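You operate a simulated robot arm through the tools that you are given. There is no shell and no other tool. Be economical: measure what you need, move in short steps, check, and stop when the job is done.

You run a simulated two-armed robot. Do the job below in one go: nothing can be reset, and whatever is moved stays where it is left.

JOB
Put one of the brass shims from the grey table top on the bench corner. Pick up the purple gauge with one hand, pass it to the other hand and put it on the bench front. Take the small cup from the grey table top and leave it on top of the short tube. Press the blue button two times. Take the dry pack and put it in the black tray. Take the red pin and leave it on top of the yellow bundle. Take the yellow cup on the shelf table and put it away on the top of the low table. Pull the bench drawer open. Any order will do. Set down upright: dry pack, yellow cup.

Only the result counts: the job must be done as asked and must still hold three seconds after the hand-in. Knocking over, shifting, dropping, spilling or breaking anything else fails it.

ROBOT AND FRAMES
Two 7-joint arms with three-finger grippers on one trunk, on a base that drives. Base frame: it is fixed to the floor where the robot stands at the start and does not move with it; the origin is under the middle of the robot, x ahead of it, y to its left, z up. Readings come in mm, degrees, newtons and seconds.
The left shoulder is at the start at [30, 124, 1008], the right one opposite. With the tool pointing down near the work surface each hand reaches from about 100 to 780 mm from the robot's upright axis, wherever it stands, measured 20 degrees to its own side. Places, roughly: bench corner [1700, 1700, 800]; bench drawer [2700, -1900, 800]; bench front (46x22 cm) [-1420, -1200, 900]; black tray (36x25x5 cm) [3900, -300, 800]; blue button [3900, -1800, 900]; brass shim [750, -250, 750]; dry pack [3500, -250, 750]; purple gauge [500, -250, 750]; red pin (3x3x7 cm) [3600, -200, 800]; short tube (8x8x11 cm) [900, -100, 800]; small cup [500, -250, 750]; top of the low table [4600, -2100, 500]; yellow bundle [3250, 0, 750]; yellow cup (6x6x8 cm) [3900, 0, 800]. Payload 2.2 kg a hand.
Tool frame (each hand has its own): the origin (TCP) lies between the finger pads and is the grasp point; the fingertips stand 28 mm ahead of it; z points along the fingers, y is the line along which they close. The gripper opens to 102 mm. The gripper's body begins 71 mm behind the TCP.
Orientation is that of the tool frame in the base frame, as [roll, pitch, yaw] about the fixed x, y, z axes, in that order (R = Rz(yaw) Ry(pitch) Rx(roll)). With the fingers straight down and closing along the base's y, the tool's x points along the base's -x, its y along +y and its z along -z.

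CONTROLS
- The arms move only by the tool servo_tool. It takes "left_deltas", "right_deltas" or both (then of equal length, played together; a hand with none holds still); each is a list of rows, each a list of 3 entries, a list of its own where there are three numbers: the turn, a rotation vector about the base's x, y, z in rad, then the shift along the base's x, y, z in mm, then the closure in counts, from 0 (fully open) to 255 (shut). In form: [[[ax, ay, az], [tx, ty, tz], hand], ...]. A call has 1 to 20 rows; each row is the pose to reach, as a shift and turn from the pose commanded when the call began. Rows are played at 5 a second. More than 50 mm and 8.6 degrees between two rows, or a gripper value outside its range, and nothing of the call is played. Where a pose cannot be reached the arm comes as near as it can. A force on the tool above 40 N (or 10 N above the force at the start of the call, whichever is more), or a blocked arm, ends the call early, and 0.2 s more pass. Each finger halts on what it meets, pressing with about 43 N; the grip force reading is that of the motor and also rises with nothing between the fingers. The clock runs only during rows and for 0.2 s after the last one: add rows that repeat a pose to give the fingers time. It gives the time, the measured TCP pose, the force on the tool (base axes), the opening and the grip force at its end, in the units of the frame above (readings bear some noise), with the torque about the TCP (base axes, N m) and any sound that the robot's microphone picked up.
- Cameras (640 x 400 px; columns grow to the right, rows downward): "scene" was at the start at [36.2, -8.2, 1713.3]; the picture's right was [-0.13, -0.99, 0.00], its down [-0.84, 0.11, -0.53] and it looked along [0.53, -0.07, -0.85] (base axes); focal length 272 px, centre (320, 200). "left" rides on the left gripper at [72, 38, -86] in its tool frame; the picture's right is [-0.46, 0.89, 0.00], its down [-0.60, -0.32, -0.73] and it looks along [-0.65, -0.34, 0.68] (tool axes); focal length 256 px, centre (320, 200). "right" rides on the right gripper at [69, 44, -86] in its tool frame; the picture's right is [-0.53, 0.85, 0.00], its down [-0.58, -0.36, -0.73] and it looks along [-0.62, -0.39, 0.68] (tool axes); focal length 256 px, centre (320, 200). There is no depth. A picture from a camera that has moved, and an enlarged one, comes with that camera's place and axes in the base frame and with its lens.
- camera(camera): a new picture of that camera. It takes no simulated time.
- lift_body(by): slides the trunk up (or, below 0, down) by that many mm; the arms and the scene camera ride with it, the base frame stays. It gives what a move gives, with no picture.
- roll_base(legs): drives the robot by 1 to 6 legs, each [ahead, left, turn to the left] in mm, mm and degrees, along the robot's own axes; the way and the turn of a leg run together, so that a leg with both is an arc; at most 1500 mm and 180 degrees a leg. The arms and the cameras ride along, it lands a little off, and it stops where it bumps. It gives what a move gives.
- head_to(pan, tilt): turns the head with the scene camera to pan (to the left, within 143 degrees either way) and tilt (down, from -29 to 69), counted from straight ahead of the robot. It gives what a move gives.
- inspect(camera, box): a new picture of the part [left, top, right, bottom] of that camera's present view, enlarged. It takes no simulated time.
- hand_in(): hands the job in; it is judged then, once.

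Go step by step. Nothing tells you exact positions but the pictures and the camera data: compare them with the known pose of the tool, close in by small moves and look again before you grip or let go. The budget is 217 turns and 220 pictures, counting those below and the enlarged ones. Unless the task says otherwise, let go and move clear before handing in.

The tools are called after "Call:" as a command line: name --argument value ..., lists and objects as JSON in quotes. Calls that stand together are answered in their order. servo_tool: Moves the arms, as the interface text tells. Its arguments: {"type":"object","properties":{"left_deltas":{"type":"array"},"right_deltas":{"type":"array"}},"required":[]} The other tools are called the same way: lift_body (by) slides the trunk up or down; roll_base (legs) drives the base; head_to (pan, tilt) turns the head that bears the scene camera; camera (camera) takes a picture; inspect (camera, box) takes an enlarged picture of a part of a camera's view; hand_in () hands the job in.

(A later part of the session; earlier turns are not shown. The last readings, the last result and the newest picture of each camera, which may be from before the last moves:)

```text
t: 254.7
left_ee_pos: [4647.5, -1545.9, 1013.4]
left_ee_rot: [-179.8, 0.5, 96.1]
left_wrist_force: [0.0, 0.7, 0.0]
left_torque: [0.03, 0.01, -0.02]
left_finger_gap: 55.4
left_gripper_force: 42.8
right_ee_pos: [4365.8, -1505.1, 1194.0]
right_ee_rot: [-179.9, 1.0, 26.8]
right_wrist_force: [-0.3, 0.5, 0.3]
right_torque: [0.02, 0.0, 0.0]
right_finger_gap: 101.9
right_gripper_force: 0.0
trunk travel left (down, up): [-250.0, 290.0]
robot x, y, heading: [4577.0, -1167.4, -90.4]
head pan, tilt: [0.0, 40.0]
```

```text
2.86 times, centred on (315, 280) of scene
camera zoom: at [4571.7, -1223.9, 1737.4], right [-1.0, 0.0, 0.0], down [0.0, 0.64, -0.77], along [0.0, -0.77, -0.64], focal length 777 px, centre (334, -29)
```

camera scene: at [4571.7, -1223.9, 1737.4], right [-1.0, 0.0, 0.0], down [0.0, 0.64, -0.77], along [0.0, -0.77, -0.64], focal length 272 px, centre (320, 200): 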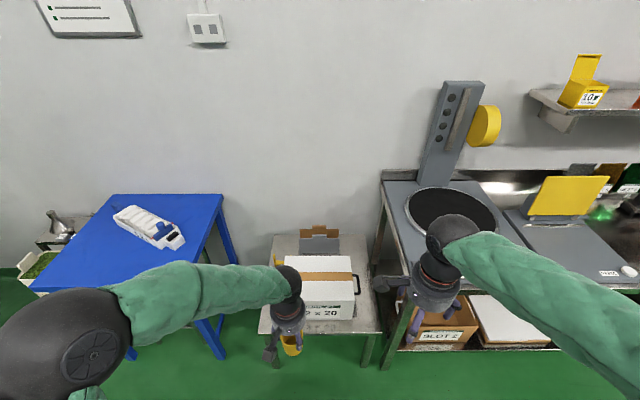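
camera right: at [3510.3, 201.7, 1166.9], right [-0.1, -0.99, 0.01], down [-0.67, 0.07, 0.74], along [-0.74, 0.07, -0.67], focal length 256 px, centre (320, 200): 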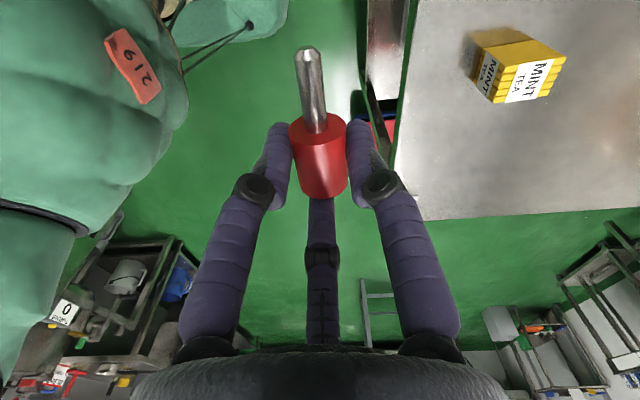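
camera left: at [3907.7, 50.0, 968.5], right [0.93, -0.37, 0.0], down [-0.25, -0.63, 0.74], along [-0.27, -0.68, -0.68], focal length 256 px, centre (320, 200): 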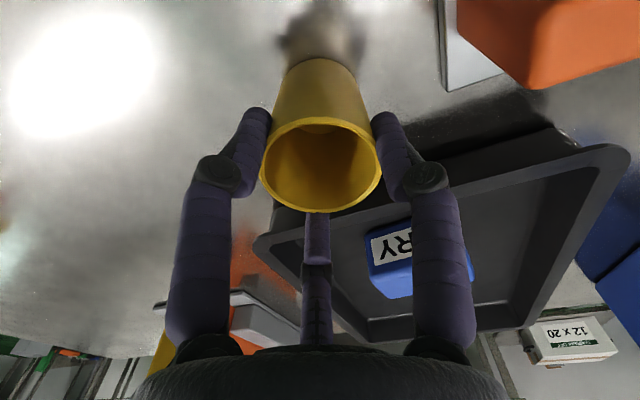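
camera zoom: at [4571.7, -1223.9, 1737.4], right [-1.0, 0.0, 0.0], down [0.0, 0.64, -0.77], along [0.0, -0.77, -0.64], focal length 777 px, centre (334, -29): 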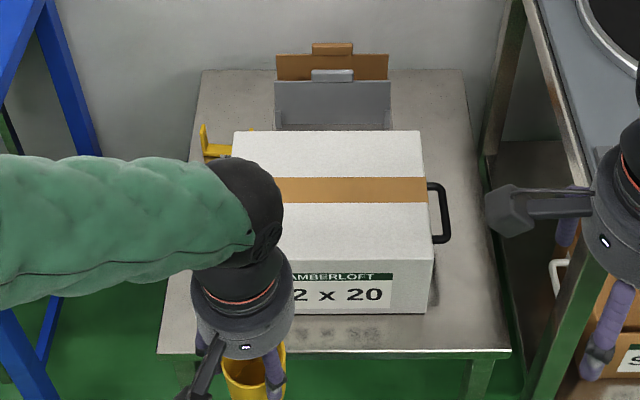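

I'll place the cup on the free left-front strip near (4800,-1850). First I tuck the right arm back, then approach.

Call:
servo_tool --right_deltas '[[[0, 0, 0], [10, 45, 0], 0], [[0, 0, 0], [20, 90, 0], 0], [[0, 0, 0], [30, 130, 0], 0], [[0, 0, 0], [40, 150, 0], 0]]' --left_deltas '[[[0, 0, -0.12], [0, 0, 0], 255], [[0, 0, -0.24], [0, 0, 0], 255], [[0, 0, -0.35], [0, 0, 0], 255], [[0, 0, -0.35], [0, 0, 0], 255]]'

Call:
roll_base --legs '[[120, 100, 0]]'

Call:
servo_tool --left_deltas '[[[0, 0, 0], [10, -40, 0], 255], [[0, 0, 0], [20, -80, 0], 255], [[0, 0, 0], [30, -120, 0], 255], [[0, 0, 0], [40, -160, 0], 255], [[0, 0, 0], [52, -185, 0], 255], [[0, 0, 0], [52, -185, 0], 255]]'

Call:
lift_body --by -240

Call:
camera --camera "scene"

Call:
camera --camera "left"

```text
t: 255.7
left_ee_pos: [4647.0, -1547.1, 1013.1]
left_ee_rot: [-179.9, 0.5, 76.0]
left_wrist_force: [-0.4, -0.5, -0.6]
left_torque: [0.03, 0.01, -0.03]
left_finger_gap: 55.1
left_gripper_force: 42.8
right_ee_pos: [4406.5, -1354.2, 1193.0]
right_ee_rot: [-179.8, 0.8, 27.0]
right_wrist_force: [0.1, -0.6, -0.3]
right_torque: [0.04, -0.01, -0.01]
right_finger_gap: 102.1
right_gripper_force: 0.1
trunk travel left (down, up): [-250.0, 290.0]
robot x, y, heading: [4572.1, -1169.1, -90.4]
head pan, tilt: [0.0, 40.0]
```

```text
t: 257.1
left_ee_pos: [4747.3, -1669.6, 1014.0]
left_ee_rot: [-179.8, 0.5, 76.0]
left_wrist_force: [0.7, 0.3, -0.9]
left_torque: [0.09, 0.02, 0.02]
left_finger_gap: 55.4
left_gripper_force: 42.5
right_ee_pos: [4506.2, -1477.2, 1192.9]
right_ee_rot: [-179.7, 0.9, 27.0]
right_wrist_force: [-1.0, -0.5, 0.0]
right_torque: [0.03, 0.02, -0.04]
right_finger_gap: 102.2
right_gripper_force: 0.1
trunk travel left (down, up): [-250.0, 290.0]
robot x, y, heading: [4672.0, -1292.7, -90.4]
head pan, tilt: [0.0, 40.0]
```

```text
t: 258.5
left_ee_pos: [4799.4, -1854.8, 1013.9]
left_ee_rot: [-179.9, 0.5, 76.0]
left_wrist_force: [1.1, -0.8, -0.6]
left_torque: [-0.02, 0.03, 0.02]
left_finger_gap: 55.2
left_gripper_force: 43.2
right_ee_pos: [4504.3, -1476.2, 1193.3]
right_ee_rot: [-179.8, 0.8, 27.0]
right_wrist_force: [0.6, 0.5, 0.3]
right_torque: [-0.02, -0.03, 0.02]
right_finger_gap: 102.0
right_gripper_force: 0.0
trunk travel left (down, up): [-250.0, 290.0]
robot x, y, heading: [4671.6, -1289.4, -90.3]
head pan, tilt: [0.0, 40.0]
```

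```text
t: 261.0
left_ee_pos: [4798.8, -1854.6, 773.8]
left_ee_rot: [-179.9, 0.5, 76.1]
left_wrist_force: [-0.5, 0.0, 0.3]
left_torque: [0.03, -0.01, 0.01]
left_finger_gap: 55.4
left_gripper_force: 43.1
right_ee_pos: [4505.3, -1477.2, 954.2]
right_ee_rot: [-179.9, 1.0, 27.0]
right_wrist_force: [-0.5, -0.1, -0.4]
right_torque: [0.02, 0.03, 0.0]
right_finger_gap: 101.9
right_gripper_force: 0.0
trunk travel left (down, up): [-10.0, 530.0]
robot x, y, heading: [4675.8, -1293.2, -90.5]
head pan, tilt: [0.0, 40.0]
```

```text
60 pictures are left
camera scene: at [4670.9, -1345.8, 1497.5], right [-1.0, 0.0, 0.0], down [0.0, 0.64, -0.77], along [0.0, -0.77, -0.64], focal length 272 px, centre (320, 200)
```

scene: 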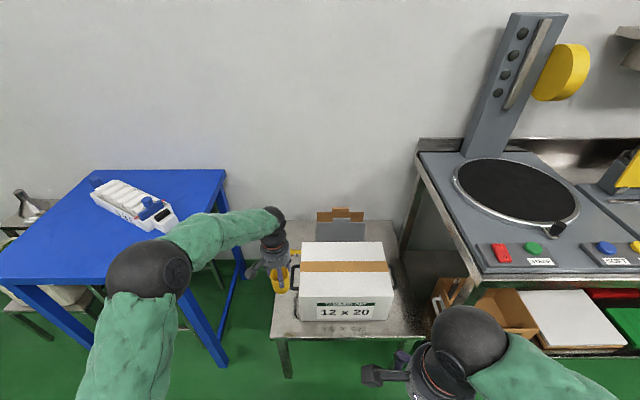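

```text
59 pictures are left
camera left: at [4853.9, -1793.2, 859.0], right [0.75, -0.67, 0.0], down [-0.45, -0.5, 0.74], along [-0.49, -0.55, -0.68], focal length 256 px, centre (320, 200)
```

left: 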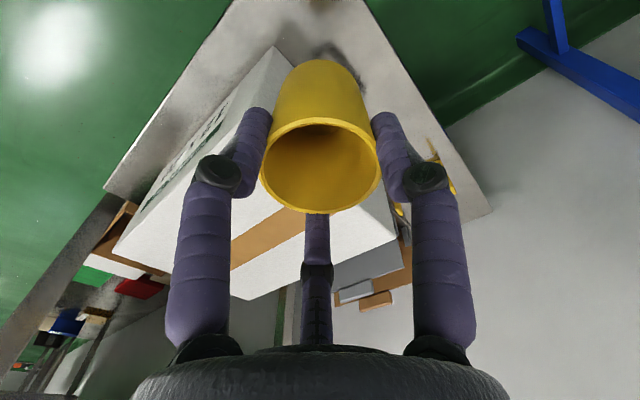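

The landing spot is clear of the box by ~35 mm and inside the table edge. I'll lower in stages.

Call:
servo_tool --left_deltas '[[[0, 0, 0], [5, 0, -40], 255], [[0, 0, 0], [5, 0, -80], 255], [[0, 0, 0], [5, 0, -120], 255], [[0, 0, 0], [5, 0, -155], 255], [[0, 0, 0], [5, 0, -155], 255]]'

Call:
camera --camera "left"

Call:
inspect --camera "scene" --box '[220, 200, 380, 350]'

```text
t: 262.2
left_ee_pos: [4805.7, -1855.4, 619.1]
left_ee_rot: [-179.8, 0.5, 76.0]
left_wrist_force: [0.2, 0.3, -0.3]
left_torque: [-0.01, 0.0, -0.01]
left_finger_gap: 55.4
left_gripper_force: 42.7
right_ee_pos: [4505.3, -1475.1, 953.1]
right_ee_rot: [-179.7, 0.8, 27.0]
right_wrist_force: [-0.4, 0.5, 0.0]
right_torque: [0.02, 0.01, 0.03]
right_finger_gap: 102.0
right_gripper_force: 0.0
trunk travel left (down, up): [-10.0, 530.0]
robot x, y, heading: [4673.4, -1294.1, -90.4]
head pan, tilt: [0.0, 40.0]
```

```text
58 pictures are left
camera left: at [4860.4, -1793.8, 704.0], right [0.75, -0.66, 0.0], down [-0.45, -0.5, 0.74], along [-0.49, -0.55, -0.68], focal length 256 px, centre (320, 200)
```

left: 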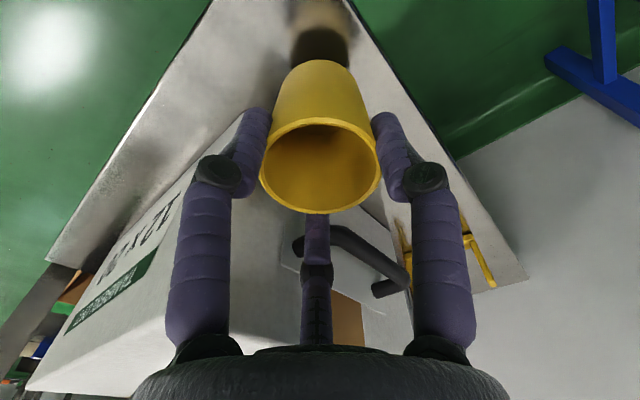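

```text
2.67 times, centred on (300, 275) of scene
camera zoom: at [4670.8, -1346.0, 1497.4], right [-1.0, 0.0, 0.0], down [0.0, 0.64, -0.77], along [0.0, -0.77, -0.64], focal length 726 px, centre (373, 0)
```

zoom: 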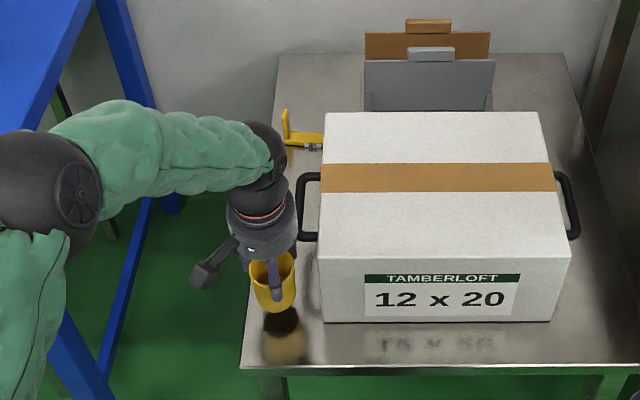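

The box's side handle is close to the hand, so I'll shift 25 mm toward me, then lower to contact.

Call:
servo_tool --left_deltas '[[[0, 0, 0], [0, 13, 0], 255], [[0, 0, 0], [0, 26, 0], 255], [[0, 0, 0], [0, 26, -15], 255], [[0, 0, 0], [0, 26, -25], 255], [[0, 0, 0], [0, 26, -28], 255], [[0, 0, 0], [0, 26, -30], 255], [[0, 0, 0], [0, 26, -30], 255]]'

```text
t: 263.8
left_ee_pos: [4804.0, -1828.9, 588.2]
left_ee_rot: [-179.9, 0.5, 76.0]
left_wrist_force: [-0.7, -0.7, 0.1]
left_torque: [0.0, -0.02, 0.02]
left_finger_gap: 55.2
left_gripper_force: 42.9
right_ee_pos: [4505.0, -1477.0, 953.5]
right_ee_rot: [-179.7, 0.8, 27.0]
right_wrist_force: [0.4, 0.1, 0.3]
right_torque: [0.01, 0.02, 0.0]
right_finger_gap: 102.3
right_gripper_force: 0.0
trunk travel left (down, up): [-10.0, 530.0]
robot x, y, heading: [4674.5, -1290.2, -90.4]
head pan, tilt: [0.0, 40.0]
```

Call:
servo_tool --left_deltas '[[[0, 0, 0], [0, 0, -1.5], 255], [[0, 0, 0], [0, 0, -3], 255], [[0, 0, 0], [0, 0, -4.5], 255], [[0, 0, 0], [0, 0, -6], 255], [[0, 0, 0], [0, 0, -6], 255]]'

Call:
inspect --camera "scene" --box '[240, 260, 340, 350]'

```text
t: 265.0
left_ee_pos: [4803.7, -1829.6, 581.7]
left_ee_rot: [-179.9, 0.6, 76.0]
left_wrist_force: [-0.9, 0.7, 5.7]
left_torque: [0.22, -0.06, 0.04]
left_finger_gap: 55.2
left_gripper_force: 43.1
right_ee_pos: [4504.6, -1476.3, 953.6]
right_ee_rot: [-179.9, 0.9, 27.0]
right_wrist_force: [-0.1, -0.2, -0.5]
right_torque: [0.0, 0.02, 0.01]
right_finger_gap: 101.9
right_gripper_force: 0.0
trunk travel left (down, up): [-10.0, 530.0]
robot x, y, heading: [4673.8, -1292.6, -90.3]
head pan, tilt: [0.0, 40.0]
```

```text
4.44 times, centred on (290, 305) of scene
camera zoom: at [4670.7, -1345.3, 1497.5], right [-1.0, 0.0, 0.0], down [0.0, 0.64, -0.77], along [0.0, -0.77, -0.64], focal length 1209 px, centre (453, -267)
```

zoom: 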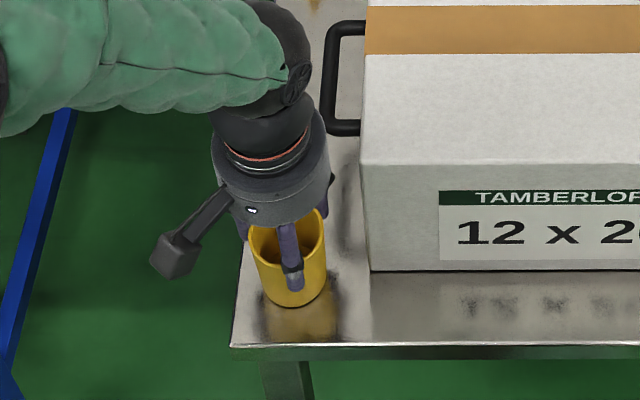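

The cup is standing on the low table. I'll open moderately and lift straight up.

Call:
servo_tool --left_deltas '[[[0, 0, 0], [0, 0, 0.5], 105], [[0, 0, 0], [0, 0, 0.5], 75], [[0, 0, 0], [0, 0, 0.5], 60], [[0, 0, 0], [0, 0, 0.5], 60], [[0, 0, 0], [0, 0, 25], 60], [[0, 0, 0], [0, 0, 60], 60], [[0, 0, 0], [0, 0, 105], 60], [[0, 0, 0], [0, 20, 150], 60], [[0, 0, 0], [-20, 60, 170], 60], [[0, 0, 0], [-40, 105, 180], 60], [[0, 0, 0], [-60, 150, 190], 60], [[0, 0, 0], [-60, 150, 190], 60]]'

Call:
lift_body --by 240

Call:
head_to --pan -30 --tilt 35

Call:
camera --camera "scene"

```text
refused: row 10 steps farther than a row can; nothing moved
```

```text
t: 267.5
left_ee_pos: [4804.5, -1829.5, 820.9]
left_ee_rot: [-179.9, 0.5, 76.0]
left_wrist_force: [0.2, -0.4, -0.1]
left_torque: [0.02, 0.02, 0.03]
left_finger_gap: 55.6
left_gripper_force: 42.5
right_ee_pos: [4505.3, -1477.2, 1193.1]
right_ee_rot: [-179.8, 0.8, 27.0]
right_wrist_force: [0.0, 0.7, 0.1]
right_torque: [0.0, -0.03, 0.0]
right_finger_gap: 102.0
right_gripper_force: 0.0
trunk travel left (down, up): [-250.0, 290.0]
robot x, y, heading: [4672.0, -1291.1, -90.3]
head pan, tilt: [0.0, 40.0]
```

```text
t: 268.4
left_ee_pos: [4804.5, -1828.8, 823.1]
left_ee_rot: [-179.8, 0.5, 76.0]
left_wrist_force: [0.1, 0.1, -0.1]
left_torque: [-0.01, 0.02, 0.04]
left_finger_gap: 55.3
left_gripper_force: 43.2
right_ee_pos: [4505.3, -1476.6, 1193.2]
right_ee_rot: [-179.8, 0.9, 26.9]
right_wrist_force: [0.5, 0.7, 0.5]
right_torque: [-0.02, -0.02, -0.02]
right_finger_gap: 102.0
right_gripper_force: 0.1
trunk travel left (down, up): [-250.0, 290.0]
robot x, y, heading: [4672.8, -1293.6, -90.3]
head pan, tilt: [-30.0, 35.0]
```

```text
55 pictures are left
camera scene: at [4626.9, -1337.0, 1744.9], right [-0.86, 0.5, 0.0], down [0.29, 0.5, -0.82], along [-0.41, -0.71, -0.57], focal length 272 px, centre (320, 200)
```

scene: 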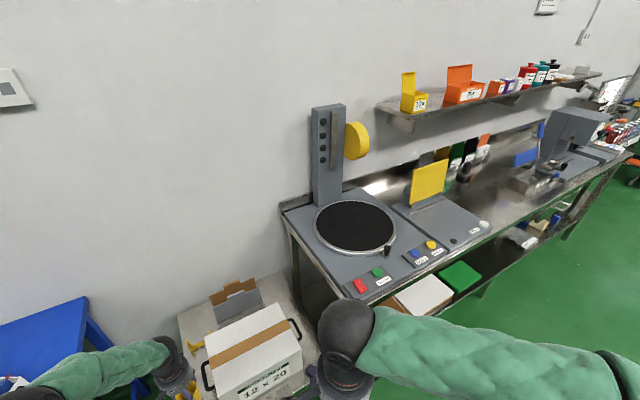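

The release was refused (one step too long), so the cup is still in hand, raised. I'll lower the trunk back and check contact.

Call:
lift_body --by -238

```text
t: 270.9
left_ee_pos: [4805.3, -1828.2, 584.7]
left_ee_rot: [-179.9, 0.5, 76.1]
left_wrist_force: [-1.1, 0.3, -0.1]
left_torque: [0.02, 0.0, -0.02]
left_finger_gap: 55.2
left_gripper_force: 42.7
right_ee_pos: [4505.7, -1477.0, 956.1]
right_ee_rot: [-179.8, 0.9, 27.0]
right_wrist_force: [0.5, 0.4, 0.3]
right_torque: [0.01, 0.01, 0.01]
right_finger_gap: 102.0
right_gripper_force: 0.1
trunk travel left (down, up): [-12.0, 528.0]
robot x, y, heading: [4670.1, -1288.5, -90.3]
head pan, tilt: [-30.0, 35.0]
```

Call:
servo_tool --left_deltas '[[[0, 0, 0], [0, 0, -1.5], 255], [[0, 0, 0], [0, 0, -2.5], 255], [[0, 0, 0], [0, 0, -2.5], 255], [[0, 0, 0], [0, 0, -2.5], 105], [[0, 0, 0], [0, 0, -2.5], 75], [[0, 0, 0], [0, 0, -2.5], 60], [[0, 0, 0], [0, 0, -2.5], 60], [[0, 0, 0], [0, 0, 25], 60], [[0, 0, 0], [0, 0, 60], 60], [[0, 0, 0], [0, 0, 105], 60], [[0, 0, 0], [0, 0, 150], 60], [[0, 0, 0], [0, 35, 180], 60], [[0, 0, 0], [-10, 80, 190], 60], [[0, 0, 0], [-20, 125, 195], 60], [[0, 0, 0], [-20, 125, 195], 60]]'

Call:
camera --camera "left"

```text
t: 274.1
left_ee_pos: [4783.8, -1706.8, 778.9]
left_ee_rot: [-179.8, 0.5, 76.0]
left_wrist_force: [-0.4, -0.1, -0.1]
left_torque: [-0.03, 0.02, 0.02]
left_finger_gap: 77.9
left_gripper_force: 0.0
right_ee_pos: [4504.6, -1477.1, 955.9]
right_ee_rot: [-179.8, 1.0, 26.9]
right_wrist_force: [0.7, 0.6, 1.3]
right_torque: [-0.03, -0.02, -0.04]
right_finger_gap: 101.9
right_gripper_force: 0.0
trunk travel left (down, up): [-12.0, 528.0]
robot x, y, heading: [4671.4, -1293.0, -90.5]
head pan, tilt: [-30.0, 35.0]
```

```text
54 pictures are left
camera left: at [4838.3, -1644.9, 863.6], right [0.75, -0.66, 0.0], down [-0.45, -0.5, 0.74], along [-0.49, -0.55, -0.68], focal length 256 px, centre (320, 200)
```

left: 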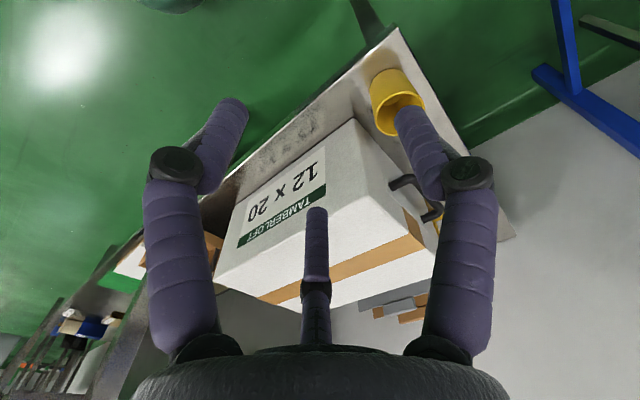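

The yellow cup stands on the low table. Next is the blue button near (3900,-1800). I'll raise the trunk, back off, and slide right.

Call:
lift_body --by 238

Call:
roll_base --legs '[[-190, 0, 0], [0, -700, 0]]'

Call:
head_to --pan 0 --tilt 45

Call:
camera --camera "scene"

```text
t: 276.6
left_ee_pos: [4784.0, -1707.2, 1015.5]
left_ee_rot: [-179.9, 0.5, 76.0]
left_wrist_force: [0.2, 1.2, -0.3]
left_torque: [0.03, 0.02, 0.0]
left_finger_gap: 78.1
left_gripper_force: 0.1
right_ee_pos: [4505.2, -1477.7, 1192.9]
right_ee_rot: [-179.8, 0.9, 27.0]
right_wrist_force: [0.4, -0.5, 1.3]
right_torque: [-0.01, 0.01, 0.0]
right_finger_gap: 102.0
right_gripper_force: 0.1
trunk travel left (down, up): [-250.0, 290.0]
robot x, y, heading: [4674.3, -1290.3, -90.0]
head pan, tilt: [-30.0, 35.0]
```

```text
t: 281.6
left_ee_pos: [4067.0, -1510.1, 1015.1]
left_ee_rot: [180.0, 0.6, 75.9]
left_wrist_force: [-0.4, -0.2, -0.2]
left_torque: [0.0, 0.03, 0.0]
left_finger_gap: 78.1
left_gripper_force: 0.1
right_ee_pos: [3789.3, -1280.3, 1193.0]
right_ee_rot: [-179.8, 0.8, 26.9]
right_wrist_force: [-0.1, 0.1, 0.1]
right_torque: [-0.01, 0.01, -0.03]
right_finger_gap: 102.1
right_gripper_force: 0.2
trunk travel left (down, up): [-250.0, 290.0]
robot x, y, heading: [3955.9, -1096.2, -90.5]
head pan, tilt: [-30.0, 35.0]
```

```text
t: 282.6
left_ee_pos: [4067.0, -1510.5, 1015.0]
left_ee_rot: [-179.8, 0.5, 76.0]
left_wrist_force: [0.6, 0.4, 0.7]
left_torque: [0.04, 0.0, -0.03]
left_finger_gap: 78.4
left_gripper_force: 0.0
right_ee_pos: [3789.6, -1280.4, 1193.4]
right_ee_rot: [-179.8, 0.7, 26.9]
right_wrist_force: [0.8, 0.0, 0.0]
right_torque: [-0.02, 0.0, -0.02]
right_finger_gap: 102.1
right_gripper_force: 0.1
trunk travel left (down, up): [-250.0, 290.0]
robot x, y, heading: [3960.1, -1094.2, -90.2]
head pan, tilt: [0.0, 45.0]
```

```text
53 pictures are left
camera scene: at [3955.3, -1145.5, 1730.2], right [-1.0, 0.01, 0.0], down [0.0, 0.71, -0.71], along [0.0, -0.71, -0.71], focal length 272 px, centre (320, 200)
```

scene: 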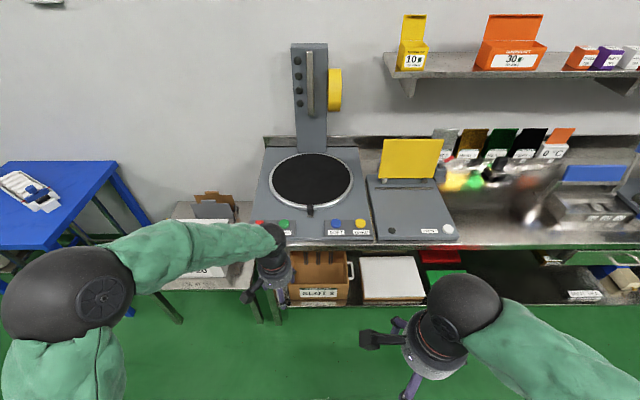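

Call:
inspect --camera "scene" --box '[240, 180, 400, 260]'

```text
4.00 times, centred on (320, 220) of scene
camera zoom: at [3955.3, -1145.5, 1730.2], right [-1.0, 0.01, 0.0], down [0.0, 0.71, -0.71], along [0.0, -0.71, -0.71], focal length 1088 px, centre (320, 120)
```

zoom: 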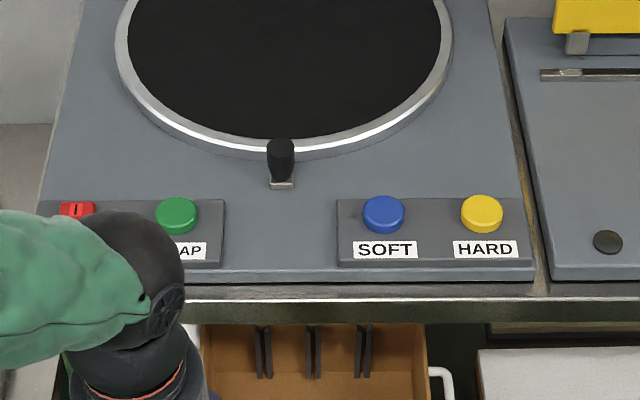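

The blue SOFT button is at about (3893,-1830), 40 mm across. I'll close the right fingers and hover above it.

Call:
servo_tool --right_deltas '[[[0, 0, 0], [8, -42, 0], 100], [[0, 0, 0], [16, -84, 0], 200], [[0, 0, 0], [24, -126, 0], 255], [[0, 0, 0], [32, -168, 0], 255], [[0, 0, 0], [40, -210, 0], 255], [[0, 0, 0], [48, -252, -5], 255], [[0, 0, 0], [56, -294, -15], 255], [[0, 0, 0], [64, -336, -30], 255], [[0, 0, 0], [72, -378, -45], 255], [[0, 0, 0], [80, -420, -60], 255], [[0, 0, 0], [88, -460, -80], 255], [[0, 0, 0], [96, -500, -105], 255], [[0, 0, 0], [103, -535, -135], 255], [[0, 0, 0], [103, -550, -175], 255], [[0, 0, 0], [103, -550, -175], 255]]'

Call:
camera --camera "right"

Call:
inspect --camera "scene" --box '[270, 160, 400, 260]'

```text
t: 285.8
left_ee_pos: [4067.5, -1510.1, 1016.3]
left_ee_rot: [-180.0, 0.6, 76.1]
left_wrist_force: [0.2, 0.1, 1.2]
left_torque: [0.01, 0.0, -0.01]
left_finger_gap: 78.1
left_gripper_force: 0.0
right_ee_pos: [3893.7, -1828.9, 1018.2]
right_ee_rot: [-179.9, 1.0, 26.9]
right_wrist_force: [0.0, 0.3, -0.1]
right_torque: [-0.02, 0.02, -0.01]
right_finger_gap: 2.3
right_gripper_force: 31.6
trunk travel left (down, up): [-250.0, 290.0]
robot x, y, heading: [3959.2, -1092.7, -90.4]
head pan, tilt: [0.0, 45.0]
```

```text
51 pictures are left
camera right: at [3978.0, -1836.9, 1103.2], right [-0.09, -1.0, 0.01], down [-0.67, 0.07, 0.74], along [-0.74, 0.06, -0.67], focal length 256 px, centre (320, 200)
```

right: 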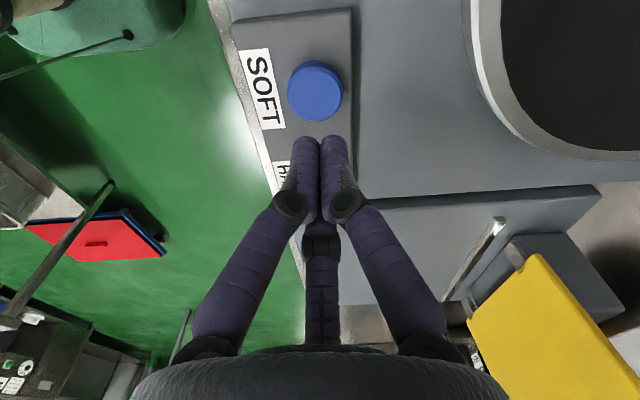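

```text
4.00 times, centred on (335, 210) of scene
camera zoom: at [3955.7, -1144.8, 1730.2], right [-1.0, 0.01, 0.0], down [0.0, 0.71, -0.71], along [0.0, -0.71, -0.71], focal length 1088 px, centre (260, 160)
```

zoom: 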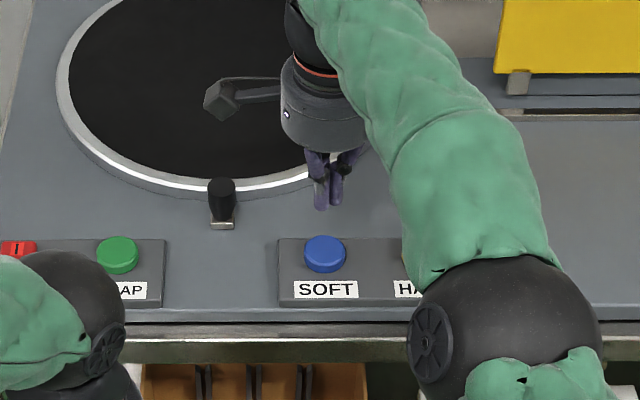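

The button top is near (3894,-1828.5,920), right below the closed fingertips. I'll descend and press gently, reading force and sound.

Call:
servo_tool --right_deltas '[[[0, 0, 0], [0, 0, -35], 255], [[0, 0, 0], [0, 0, -60], 255], [[0, 0, 0], [0, 0, -66], 255], [[0, 0, 0], [0, 0, -69], 255], [[0, 0, 0], [0, 0, -71], 255], [[0, 0, 0], [0, 0, -73], 255], [[0, 0, 0], [0, 0, -73], 255]]'

Call:
inspect --camera "right" --box '[240, 40, 400, 180]'

```text
t: 287.4
left_ee_pos: [4068.4, -1510.2, 1015.0]
left_ee_rot: [-179.9, 0.4, 76.0]
left_wrist_force: [-0.2, 0.6, -0.1]
left_torque: [0.01, -0.01, -0.02]
left_finger_gap: 78.0
left_gripper_force: 0.0
right_ee_pos: [3893.3, -1830.1, 947.7]
right_ee_rot: [-179.9, 1.0, 26.9]
right_wrist_force: [0.5, -2.6, 7.2]
right_torque: [-0.02, -0.03, -0.04]
right_finger_gap: 6.1
right_gripper_force: 31.6
trunk travel left (down, up): [-250.0, 290.0]
robot x, y, heading: [3956.6, -1094.3, -90.0]
head pan, tilt: [0.0, 45.0]
heard: click
```

```text
2.86 times, centred on (320, 110) of right
camera zoom: at [3976.5, -1838.0, 1032.3], right [-0.09, -1.0, 0.01], down [-0.67, 0.07, 0.74], along [-0.74, 0.06, -0.67], focal length 731 px, centre (320, 457)
```

zoom: 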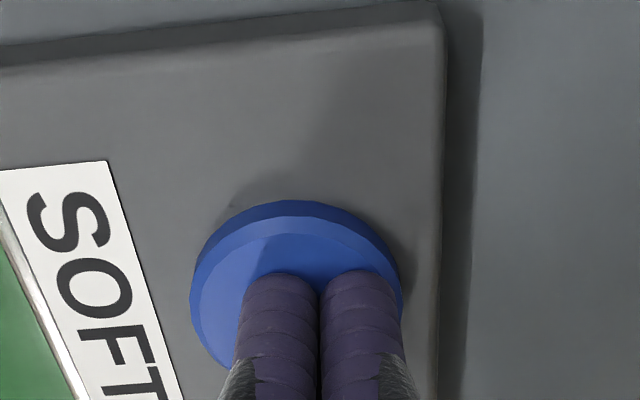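

A click was heard: press one. I'll lift clear first and check that no extra sound occurs, then press again.

Call:
servo_tool --right_deltas '[[[0, 0, 0], [0, 0, 15], 255], [[0, 0, 0], [0, 0, 25], 255], [[0, 0, 0], [0, 0, 25], 255], [[0, 0, 0], [0, 0, 25], 255]]'

Call:
servo_tool --right_deltas '[[[0, 0, 0], [0, 0, -15], 255], [[0, 0, 0], [0, 0, -19], 255], [[0, 0, 0], [0, 0, -22], 255], [[0, 0, 0], [0, 0, -25], 255], [[0, 0, 0], [0, 0, -25], 255]]'

```text
t: 288.4
left_ee_pos: [4067.5, -1511.1, 1014.1]
left_ee_rot: [-179.9, 0.6, 76.0]
left_wrist_force: [0.2, -0.4, -0.2]
left_torque: [-0.01, 0.0, 0.0]
left_finger_gap: 78.2
left_gripper_force: 0.0
right_ee_pos: [3892.1, -1829.8, 969.9]
right_ee_rot: [-179.7, 0.8, 26.9]
right_wrist_force: [0.7, -0.3, 0.5]
right_torque: [-0.03, -0.02, -0.03]
right_finger_gap: 2.1
right_gripper_force: 32.0
trunk travel left (down, up): [-250.0, 290.0]
robot x, y, heading: [3959.7, -1094.6, -90.5]
head pan, tilt: [0.0, 45.0]
```

```text
t: 289.6
left_ee_pos: [4069.0, -1509.7, 1015.7]
left_ee_rot: [-179.9, 0.4, 75.9]
left_wrist_force: [0.0, 0.4, 0.4]
left_torque: [0.02, 0.01, 0.01]
left_finger_gap: 77.9
left_gripper_force: 0.1
right_ee_pos: [3892.6, -1830.0, 947.4]
right_ee_rot: [-179.9, 0.8, 26.9]
right_wrist_force: [0.2, 0.2, 7.7]
right_torque: [0.06, -0.05, 0.06]
right_finger_gap: 6.0
right_gripper_force: 31.3
trunk travel left (down, up): [-250.0, 290.0]
robot x, y, heading: [3959.9, -1093.2, -90.4]
head pan, tilt: [0.0, 45.0]
heard: click
```

Second click heard: the button is pressed twice. I'll retract the right arm and drive along the bench to the drawer near x≈2700.

Call:
servo_tool --right_deltas '[[[0, 0, 0], [0, 0, 40], 255], [[0, 0, 0], [0, 0, 85], 255], [[0, 0, 0], [-5, 35, 110], 255], [[0, 0, 0], [-10, 80, 120], 255], [[0, 0, 0], [-15, 125, 120], 255], [[0, 0, 0], [-20, 170, 120], 255], [[0, 0, 0], [-25, 215, 120], 200], [[0, 0, 0], [-30, 260, 120], 100], [[0, 0, 0], [-35, 305, 120], 0], [[0, 0, 0], [-40, 350, 120], 0]]'

Call:
roll_base --legs '[[0, -1200, 0]]'

Call:
camera --camera "scene"

```text
t: 291.8
left_ee_pos: [4067.1, -1509.8, 1016.5]
left_ee_rot: [-179.9, 0.5, 76.1]
left_wrist_force: [0.5, -0.1, -0.2]
left_torque: [-0.02, -0.02, 0.02]
left_finger_gap: 78.0
left_gripper_force: 0.1
right_ee_pos: [3852.9, -1480.1, 1062.2]
right_ee_rot: [-179.9, 0.8, 26.8]
right_wrist_force: [0.4, -0.6, 0.1]
right_torque: [-0.01, -0.03, -0.04]
right_finger_gap: 101.7
right_gripper_force: 0.1
trunk travel left (down, up): [-250.0, 290.0]
robot x, y, heading: [3957.9, -1094.8, -89.9]
head pan, tilt: [0.0, 45.0]
```

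```text
t: 297.9
left_ee_pos: [2883.8, -1516.9, 1016.4]
left_ee_rot: [-179.9, 0.5, 77.6]
left_wrist_force: [-0.5, -0.1, -0.8]
left_torque: [-0.04, -0.01, 0.04]
left_finger_gap: 77.6
left_gripper_force: 0.1
right_ee_pos: [2668.3, -1494.5, 1062.8]
right_ee_rot: [-179.8, 0.7, 28.5]
right_wrist_force: [-0.6, -0.3, -0.2]
right_torque: [-0.02, 0.0, 0.02]
right_finger_gap: 101.9
right_gripper_force: 0.1
trunk travel left (down, up): [-250.0, 290.0]
robot x, y, heading: [2762.5, -1100.4, -88.7]
head pan, tilt: [0.0, 45.0]
```

```text
48 pictures are left
camera scene: at [2760.9, -1155.4, 1730.1], right [-1.0, -0.02, 0.0], down [-0.01, 0.71, -0.71], along [0.02, -0.71, -0.71], focal length 272 px, centre (320, 200)
```

scene: 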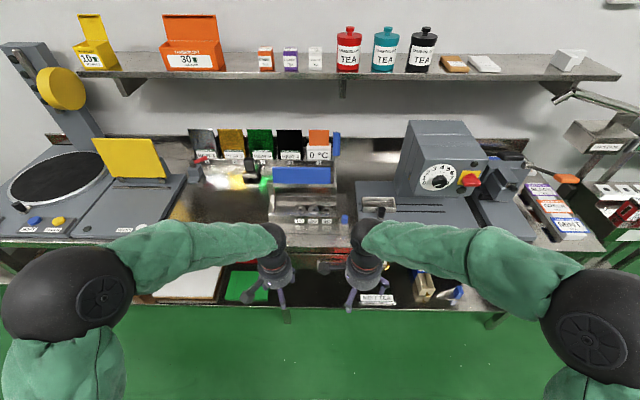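

The drawer front is hidden below the bench edge. I'll back up 250 mm and look from a flatter angle.

Call:
roll_base --legs '[[-250, 0, -1.5]]'

Call:
lift_body --by -200

Call:
head_to --pan 0 --tilt 38

Call:
camera --camera "scene"

```text
t: 299.7
left_ee_pos: [2872.8, -1268.1, 1015.3]
left_ee_rot: [-179.9, 0.5, 76.2]
left_wrist_force: [0.0, 0.5, 0.4]
left_torque: [-0.02, 0.0, -0.05]
left_finger_gap: 78.0
left_gripper_force: 0.1
right_ee_pos: [2656.6, -1239.9, 1061.8]
right_ee_rot: [-179.9, 0.9, 27.2]
right_wrist_force: [-0.7, 0.5, 0.8]
right_torque: [-0.02, 0.01, -0.01]
right_finger_gap: 102.2
right_gripper_force: 0.0
trunk travel left (down, up): [-250.0, 290.0]
robot x, y, heading: [2758.2, -856.4, -90.2]
head pan, tilt: [0.0, 45.0]
```

```text
t: 301.9
left_ee_pos: [2872.2, -1270.5, 815.4]
left_ee_rot: [-179.8, 0.5, 76.3]
left_wrist_force: [0.0, -0.2, -1.0]
left_torque: [0.0, -0.02, -0.03]
left_finger_gap: 78.1
left_gripper_force: 0.1
right_ee_pos: [2657.1, -1241.6, 863.3]
right_ee_rot: [-179.8, 0.9, 27.2]
right_wrist_force: [0.7, -1.0, -0.5]
right_torque: [-0.02, 0.02, -0.01]
right_finger_gap: 102.1
right_gripper_force: 0.0
trunk travel left (down, up): [-50.0, 490.0]
robot x, y, heading: [2759.5, -853.0, -90.0]
head pan, tilt: [0.0, 45.0]
```

```text
t: 302.5
left_ee_pos: [2872.1, -1269.5, 815.9]
left_ee_rot: [-179.8, 0.5, 76.3]
left_wrist_force: [0.0, -0.1, 0.8]
left_torque: [0.04, -0.04, -0.01]
left_finger_gap: 78.0
left_gripper_force: 0.0
right_ee_pos: [2657.3, -1240.5, 862.1]
right_ee_rot: [-179.8, 1.0, 27.2]
right_wrist_force: [0.1, -0.6, 0.5]
right_torque: [0.0, 0.01, 0.0]
right_finger_gap: 101.9
right_gripper_force: 0.1
trunk travel left (down, up): [-50.0, 490.0]
robot x, y, heading: [2759.6, -852.9, -89.8]
head pan, tilt: [0.0, 38.0]
```

```text
47 pictures are left
camera scene: at [2757.6, -910.2, 1540.4], right [-1.0, 0.0, 0.0], down [0.0, 0.62, -0.79], along [0.0, -0.79, -0.62], focal length 272 px, centre (320, 200)
```

scene: 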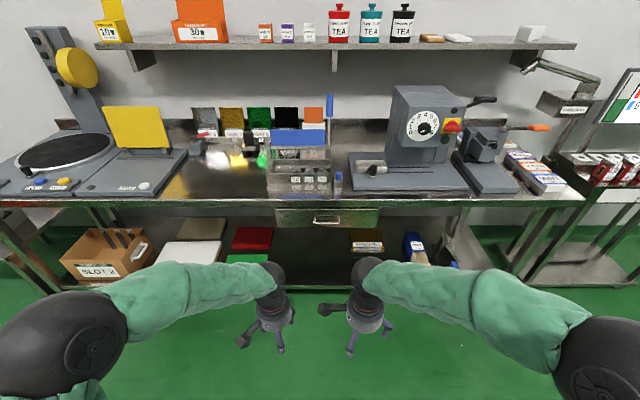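

Call:
inspect --camera "scene" --box '[270, 180, 390, 240]'

Call:
inspect --camera "right" --box '[0, 0, 640, 400]'

```text
5.33 times, centred on (330, 210) of scene
camera zoom: at [2757.6, -910.2, 1540.4], right [-1.0, 0.0, 0.0], down [0.0, 0.62, -0.79], along [0.0, -0.79, -0.62], focal length 1451 px, centre (267, 147)
```

zoom: 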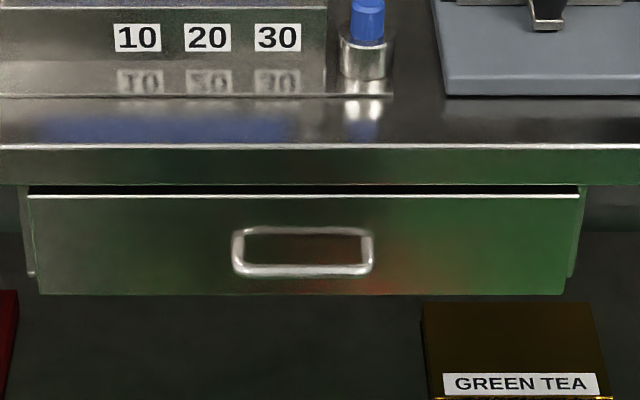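

```text
1.00 times, centred on (320, 200) of right (not enlarged: the box is as wide or as high as the picture)
camera zoom: at [2740.9, -1249.4, 947.9], right [-0.09, -1.0, 0.01], down [-0.67, 0.06, 0.74], along [-0.74, 0.06, -0.67], focal length 256 px, centre (320, 200)
```

zoom: 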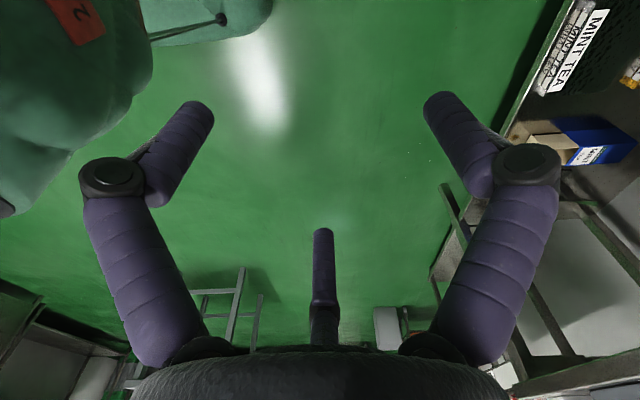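

The drawer has a bar handle near x≈2676–2784, y≈-1733, z≈775. I'll raise the trunk, drive closer, and bring the right hand, slightly tilted and part-closed, over the bar's end.

Call:
lift_body --by 200

Call:
roll_base --legs '[[230, 0, 0]]'

Call:
servo_tool --right_deltas '[[[0, 0, 0], [8, -40, 0], 160], [[0, 0, 0], [16, -80, 0], 160], [[0, 0, 0], [24, -115, -10], 160], [[-0.09, 0, 0], [32, -140, -35], 160], [[-0.18, 0, 0], [40, -165, -65], 160], [[-0.27, 0, 0], [46, -185, -100], 160], [[-0.35, 0, 0], [46, -205, -135], 160], [[-0.35, 0, 0], [46, -215, -160], 160], [[-0.35, 0, 0], [46, -215, -160], 160]]'

Call:
head_to --pan 0 --tilt 55

Call:
camera --camera "right"

Call:
camera --camera "scene"

```text
t: 304.7
left_ee_pos: [2872.0, -1268.8, 1014.3]
left_ee_rot: [-179.8, 0.6, 76.3]
left_wrist_force: [0.1, -0.5, 0.1]
left_torque: [0.02, -0.03, 0.0]
left_finger_gap: 78.1
left_gripper_force: 0.1
right_ee_pos: [2656.7, -1241.6, 1063.1]
right_ee_rot: [-179.8, 0.7, 27.2]
right_wrist_force: [0.6, -0.2, -0.3]
right_torque: [-0.02, -0.02, 0.01]
right_finger_gap: 102.0
right_gripper_force: 0.1
trunk travel left (down, up): [-250.0, 290.0]
robot x, y, heading: [2760.2, -851.5, -90.0]
head pan, tilt: [0.0, 38.0]
```

```text
t: 306.4
left_ee_pos: [2872.4, -1502.2, 1014.3]
left_ee_rot: [-179.7, 0.6, 76.4]
left_wrist_force: [0.1, -0.7, 0.4]
left_torque: [0.03, -0.04, -0.04]
left_finger_gap: 78.0
left_gripper_force: 0.1
right_ee_pos: [2658.1, -1475.9, 1061.9]
right_ee_rot: [-179.8, 0.7, 27.2]
right_wrist_force: [0.1, -0.2, -0.6]
right_torque: [0.03, -0.03, 0.0]
right_finger_gap: 102.3
right_gripper_force: 0.0
trunk travel left (down, up): [-250.0, 290.0]
robot x, y, heading: [2760.9, -1086.8, -90.1]
head pan, tilt: [0.0, 38.0]
```

```text
t: 308.4
left_ee_pos: [2872.1, -1501.8, 1014.8]
left_ee_rot: [-179.8, 0.5, 76.3]
left_wrist_force: [-0.7, -0.6, 0.5]
left_torque: [0.01, -0.03, -0.02]
left_finger_gap: 78.2
left_gripper_force: 0.0
right_ee_pos: [2704.5, -1689.1, 904.2]
right_ee_rot: [162.1, 10.0, 25.5]
right_wrist_force: [0.9, 0.5, -1.2]
right_torque: [-0.02, 0.0, 0.01]
right_finger_gap: 37.9
right_gripper_force: 0.1
trunk travel left (down, up): [-250.0, 290.0]
robot x, y, heading: [2761.0, -1084.8, -89.9]
head pan, tilt: [0.0, 38.0]
```

```text
t: 309.2
left_ee_pos: [2871.9, -1500.6, 1015.3]
left_ee_rot: [-179.8, 0.5, 76.3]
left_wrist_force: [0.1, -0.4, -0.7]
left_torque: [0.0, -0.01, 0.0]
left_finger_gap: 77.9
left_gripper_force: 0.0
right_ee_pos: [2705.3, -1689.1, 903.6]
right_ee_rot: [162.2, 9.8, 25.5]
right_wrist_force: [0.6, -0.2, -0.2]
right_torque: [0.02, -0.03, -0.03]
right_finger_gap: 37.9
right_gripper_force: 0.1
trunk travel left (down, up): [-250.0, 290.0]
robot x, y, heading: [2762.0, -1089.9, -90.0]
head pan, tilt: [0.0, 55.0]
```

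```text
44 pictures are left
camera right: at [2788.3, -1667.4, 986.9], right [-0.09, -0.93, 0.35], down [-0.67, 0.31, 0.67], along [-0.74, -0.17, -0.65], focal length 256 px, centre (320, 200)
```

right: 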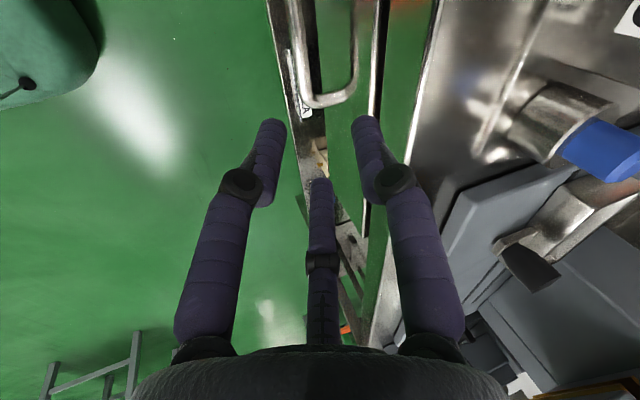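

```text
43 pictures are left
camera scene: at [2757.6, -1128.5, 1716.8], right [-1.0, 0.0, 0.0], down [0.0, 0.82, -0.57], along [0.0, -0.57, -0.82], focal length 272 px, centre (320, 200)
```

scene: 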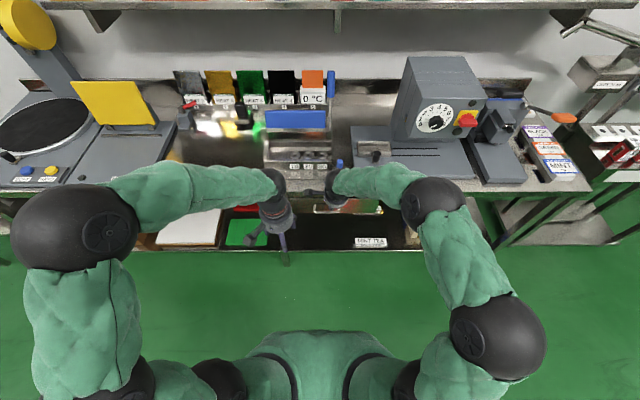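

The bar is near y≈-1720, z≈784 and the drawer face near y≈-1765. I'll descend toward the bar part way and check.

Call:
servo_tool --right_deltas '[[[0, 0, 0], [0, -8, -30], 160], [[0, 0, 0], [-2, -18, -60], 160], [[0, 0, 0], [-2, -22, -75], 160], [[0, 0, 0], [-2, -22, -75], 160]]'

Call:
camera --camera "right"

```text
t: 310.2
left_ee_pos: [2872.7, -1501.8, 1015.9]
left_ee_rot: [-179.9, 0.5, 76.3]
left_wrist_force: [-0.1, 0.1, -0.8]
left_torque: [0.0, -0.03, 0.02]
left_finger_gap: 78.2
left_gripper_force: 0.0
right_ee_pos: [2699.7, -1711.4, 825.9]
right_ee_rot: [162.1, 9.7, 25.5]
right_wrist_force: [0.0, -1.4, -0.1]
right_torque: [0.0, 0.0, 0.03]
right_finger_gap: 37.8
right_gripper_force: 0.0
trunk travel left (down, up): [-250.0, 290.0]
robot x, y, heading: [2755.5, -1088.0, -90.2]
head pan, tilt: [0.0, 55.0]
```

```text
42 pictures are left
camera right: at [2784.4, -1689.0, 909.6], right [-0.09, -0.93, 0.35], down [-0.67, 0.31, 0.67], along [-0.74, -0.17, -0.65], focal length 256 px, centre (320, 200)
```

right: 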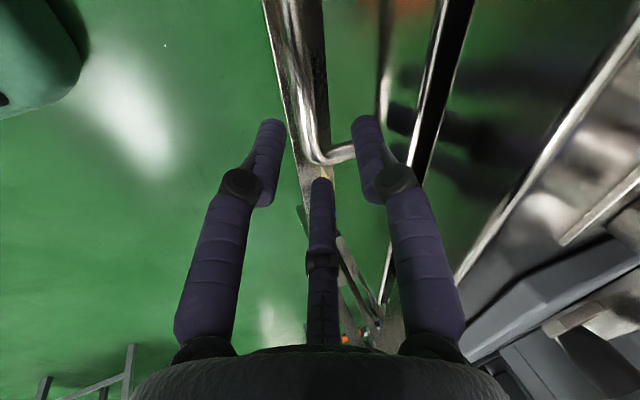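

The bar lies between the fingers, with the third digit beyond its end. I'll descend 25 mm and close on it.

Call:
servo_tool --right_deltas '[[[0, 0, 0], [2, -2, -12], 160], [[0, 0, 0], [3, -3, -25], 160], [[0, 0, 0], [3, -3, -25], 190], [[0, 0, 0], [3, -3, -25], 220], [[0, 0, 0], [3, -3, -25], 255], [[0, 0, 0], [3, -3, -25], 255]]'

Call:
camera --camera "right"

```text
t: 310.9
left_ee_pos: [2868.6, -1498.3, 1017.3]
left_ee_rot: [180.0, 0.7, 76.2]
left_wrist_force: [-0.9, 0.1, -0.1]
left_torque: [0.04, -0.03, -0.03]
left_finger_gap: 78.3
left_gripper_force: 0.0
right_ee_pos: [2694.9, -1717.9, 810.6]
right_ee_rot: [161.9, 10.3, 24.9]
right_wrist_force: [-21.4, 21.8, 28.5]
right_torque: [0.71, 1.42, -0.7]
right_finger_gap: 49.6
right_gripper_force: 13.2
trunk travel left (down, up): [-250.0, 290.0]
robot x, y, heading: [2758.9, -1086.2, -90.2]
head pan, tilt: [0.0, 55.0]
stopped in row 3 (right hand): the force on the tool passed its limit at 47 N (the readings are from after the stop); the commanded pose is now the measured one
```

```text
41 pictures are left
camera right: at [2779.1, -1695.2, 893.8], right [-0.1, -0.93, 0.36], down [-0.66, 0.33, 0.67], along [-0.74, -0.17, -0.65], focal length 256 px, centre (320, 200)
```

right: 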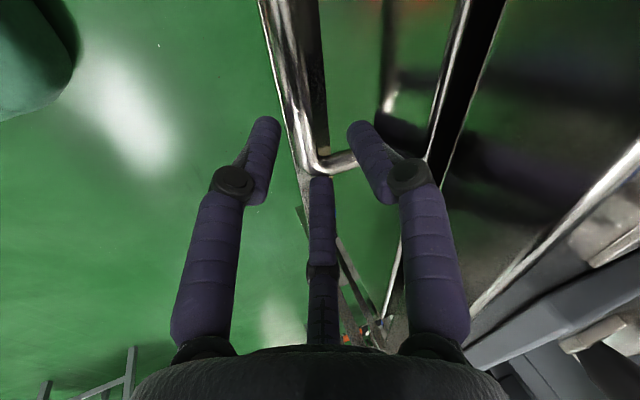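

The third digit is physical and hit the handle's corner. I'll back off, turn the hand 90° so the bar goes between the third digit (behind) and the finger pair (in front), and centre on the bar.

Call:
servo_tool --right_deltas '[[[0, 0, 0], [0, 5, 20], 150], [[0, 0, 0], [0, 15, 55], 150], [[0, 0, 0], [0, 25, 95], 150], [[0, 0.048, 0.134], [5, 25, 95], 150], [[0, 0.097, 0.268], [10, 25, 95], 150], [[0, 0.146, 0.403], [15, 25, 95], 150], [[0, 0.194, 0.537], [20, 25, 95], 150], [[0, 0.243, 0.671], [25, 25, 95], 150], [[0, 0.291, 0.805], [30, 25, 95], 150], [[0, 0.34, 0.94], [35, 25, 95], 150], [[0, 0.388, 1.074], [35, 25, 95], 150], [[0, 0.437, 1.208], [35, 25, 95], 150], [[0, 0.485, 1.343], [35, 25, 95], 150], [[0, 0.534, 1.477], [35, 25, 95], 150], [[0, 0.534, 1.477], [35, 25, 95], 150]]'

Call:
camera --camera "right"

```text
t: 314.1
left_ee_pos: [2871.0, -1501.0, 1015.7]
left_ee_rot: [-179.9, 0.5, 76.2]
left_wrist_force: [-0.5, -0.7, 0.0]
left_torque: [0.03, 0.02, -0.01]
left_finger_gap: 78.2
left_gripper_force: 0.2
right_ee_pos: [2735.7, -1694.1, 904.3]
right_ee_rot: [-170.9, 19.0, 118.8]
right_wrist_force: [-0.5, 0.2, -0.1]
right_torque: [0.0, 0.02, 0.01]
right_finger_gap: 42.4
right_gripper_force: 0.1
trunk travel left (down, up): [-250.0, 290.0]
robot x, y, heading: [2757.5, -1089.2, -90.2]
head pan, tilt: [0.0, 55.0]
```

```text
40 pictures are left
camera right: at [2742.5, -1588.1, 956.5], right [1.0, -0.08, 0.05], down [-0.07, -0.37, 0.92], along [-0.06, -0.92, -0.38], focal length 256 px, centre (320, 200)
```

right: 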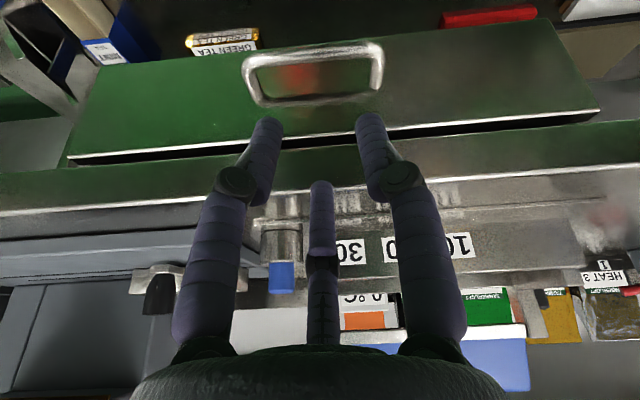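

The handle bar is now across the hand's view at about (2734,-1720,784). I'll lower so the bar sits between the finger pair (front) and the third digit (behind), then look.

Call:
servo_tool --right_deltas '[[[0, 0, 0], [-1, -3, -35], 115], [[0, 0, 0], [-2, -8, -65], 115], [[0, 0, 0], [-3, -11, -82], 115], [[0, 0, 0], [-3, -13, -92], 115], [[0, 0, 0], [-3, -13, -92], 115]]'

Call:
camera --camera "right"

```text
t: 315.3
left_ee_pos: [2870.6, -1500.1, 1016.2]
left_ee_rot: [-179.8, 0.5, 76.3]
left_wrist_force: [0.0, 0.2, -0.2]
left_torque: [-0.02, -0.02, 0.0]
left_finger_gap: 77.9
left_gripper_force: 0.1
right_ee_pos: [2731.7, -1706.8, 812.6]
right_ee_rot: [-171.0, 18.9, 118.7]
right_wrist_force: [0.3, 1.4, -0.3]
right_torque: [0.04, -0.02, -0.03]
right_finger_gap: 55.7
right_gripper_force: 0.1
trunk travel left (down, up): [-250.0, 290.0]
robot x, y, heading: [2761.6, -1086.0, -90.2]
head pan, tilt: [0.0, 55.0]
```

```text
39 pictures are left
camera right: at [2739.3, -1600.6, 864.0], right [1.0, -0.08, 0.05], down [-0.07, -0.38, 0.92], along [-0.06, -0.92, -0.38], focal length 256 px, centre (320, 200)
```

right: 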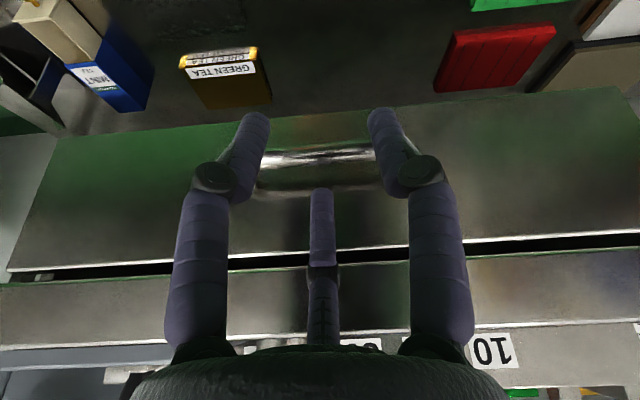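

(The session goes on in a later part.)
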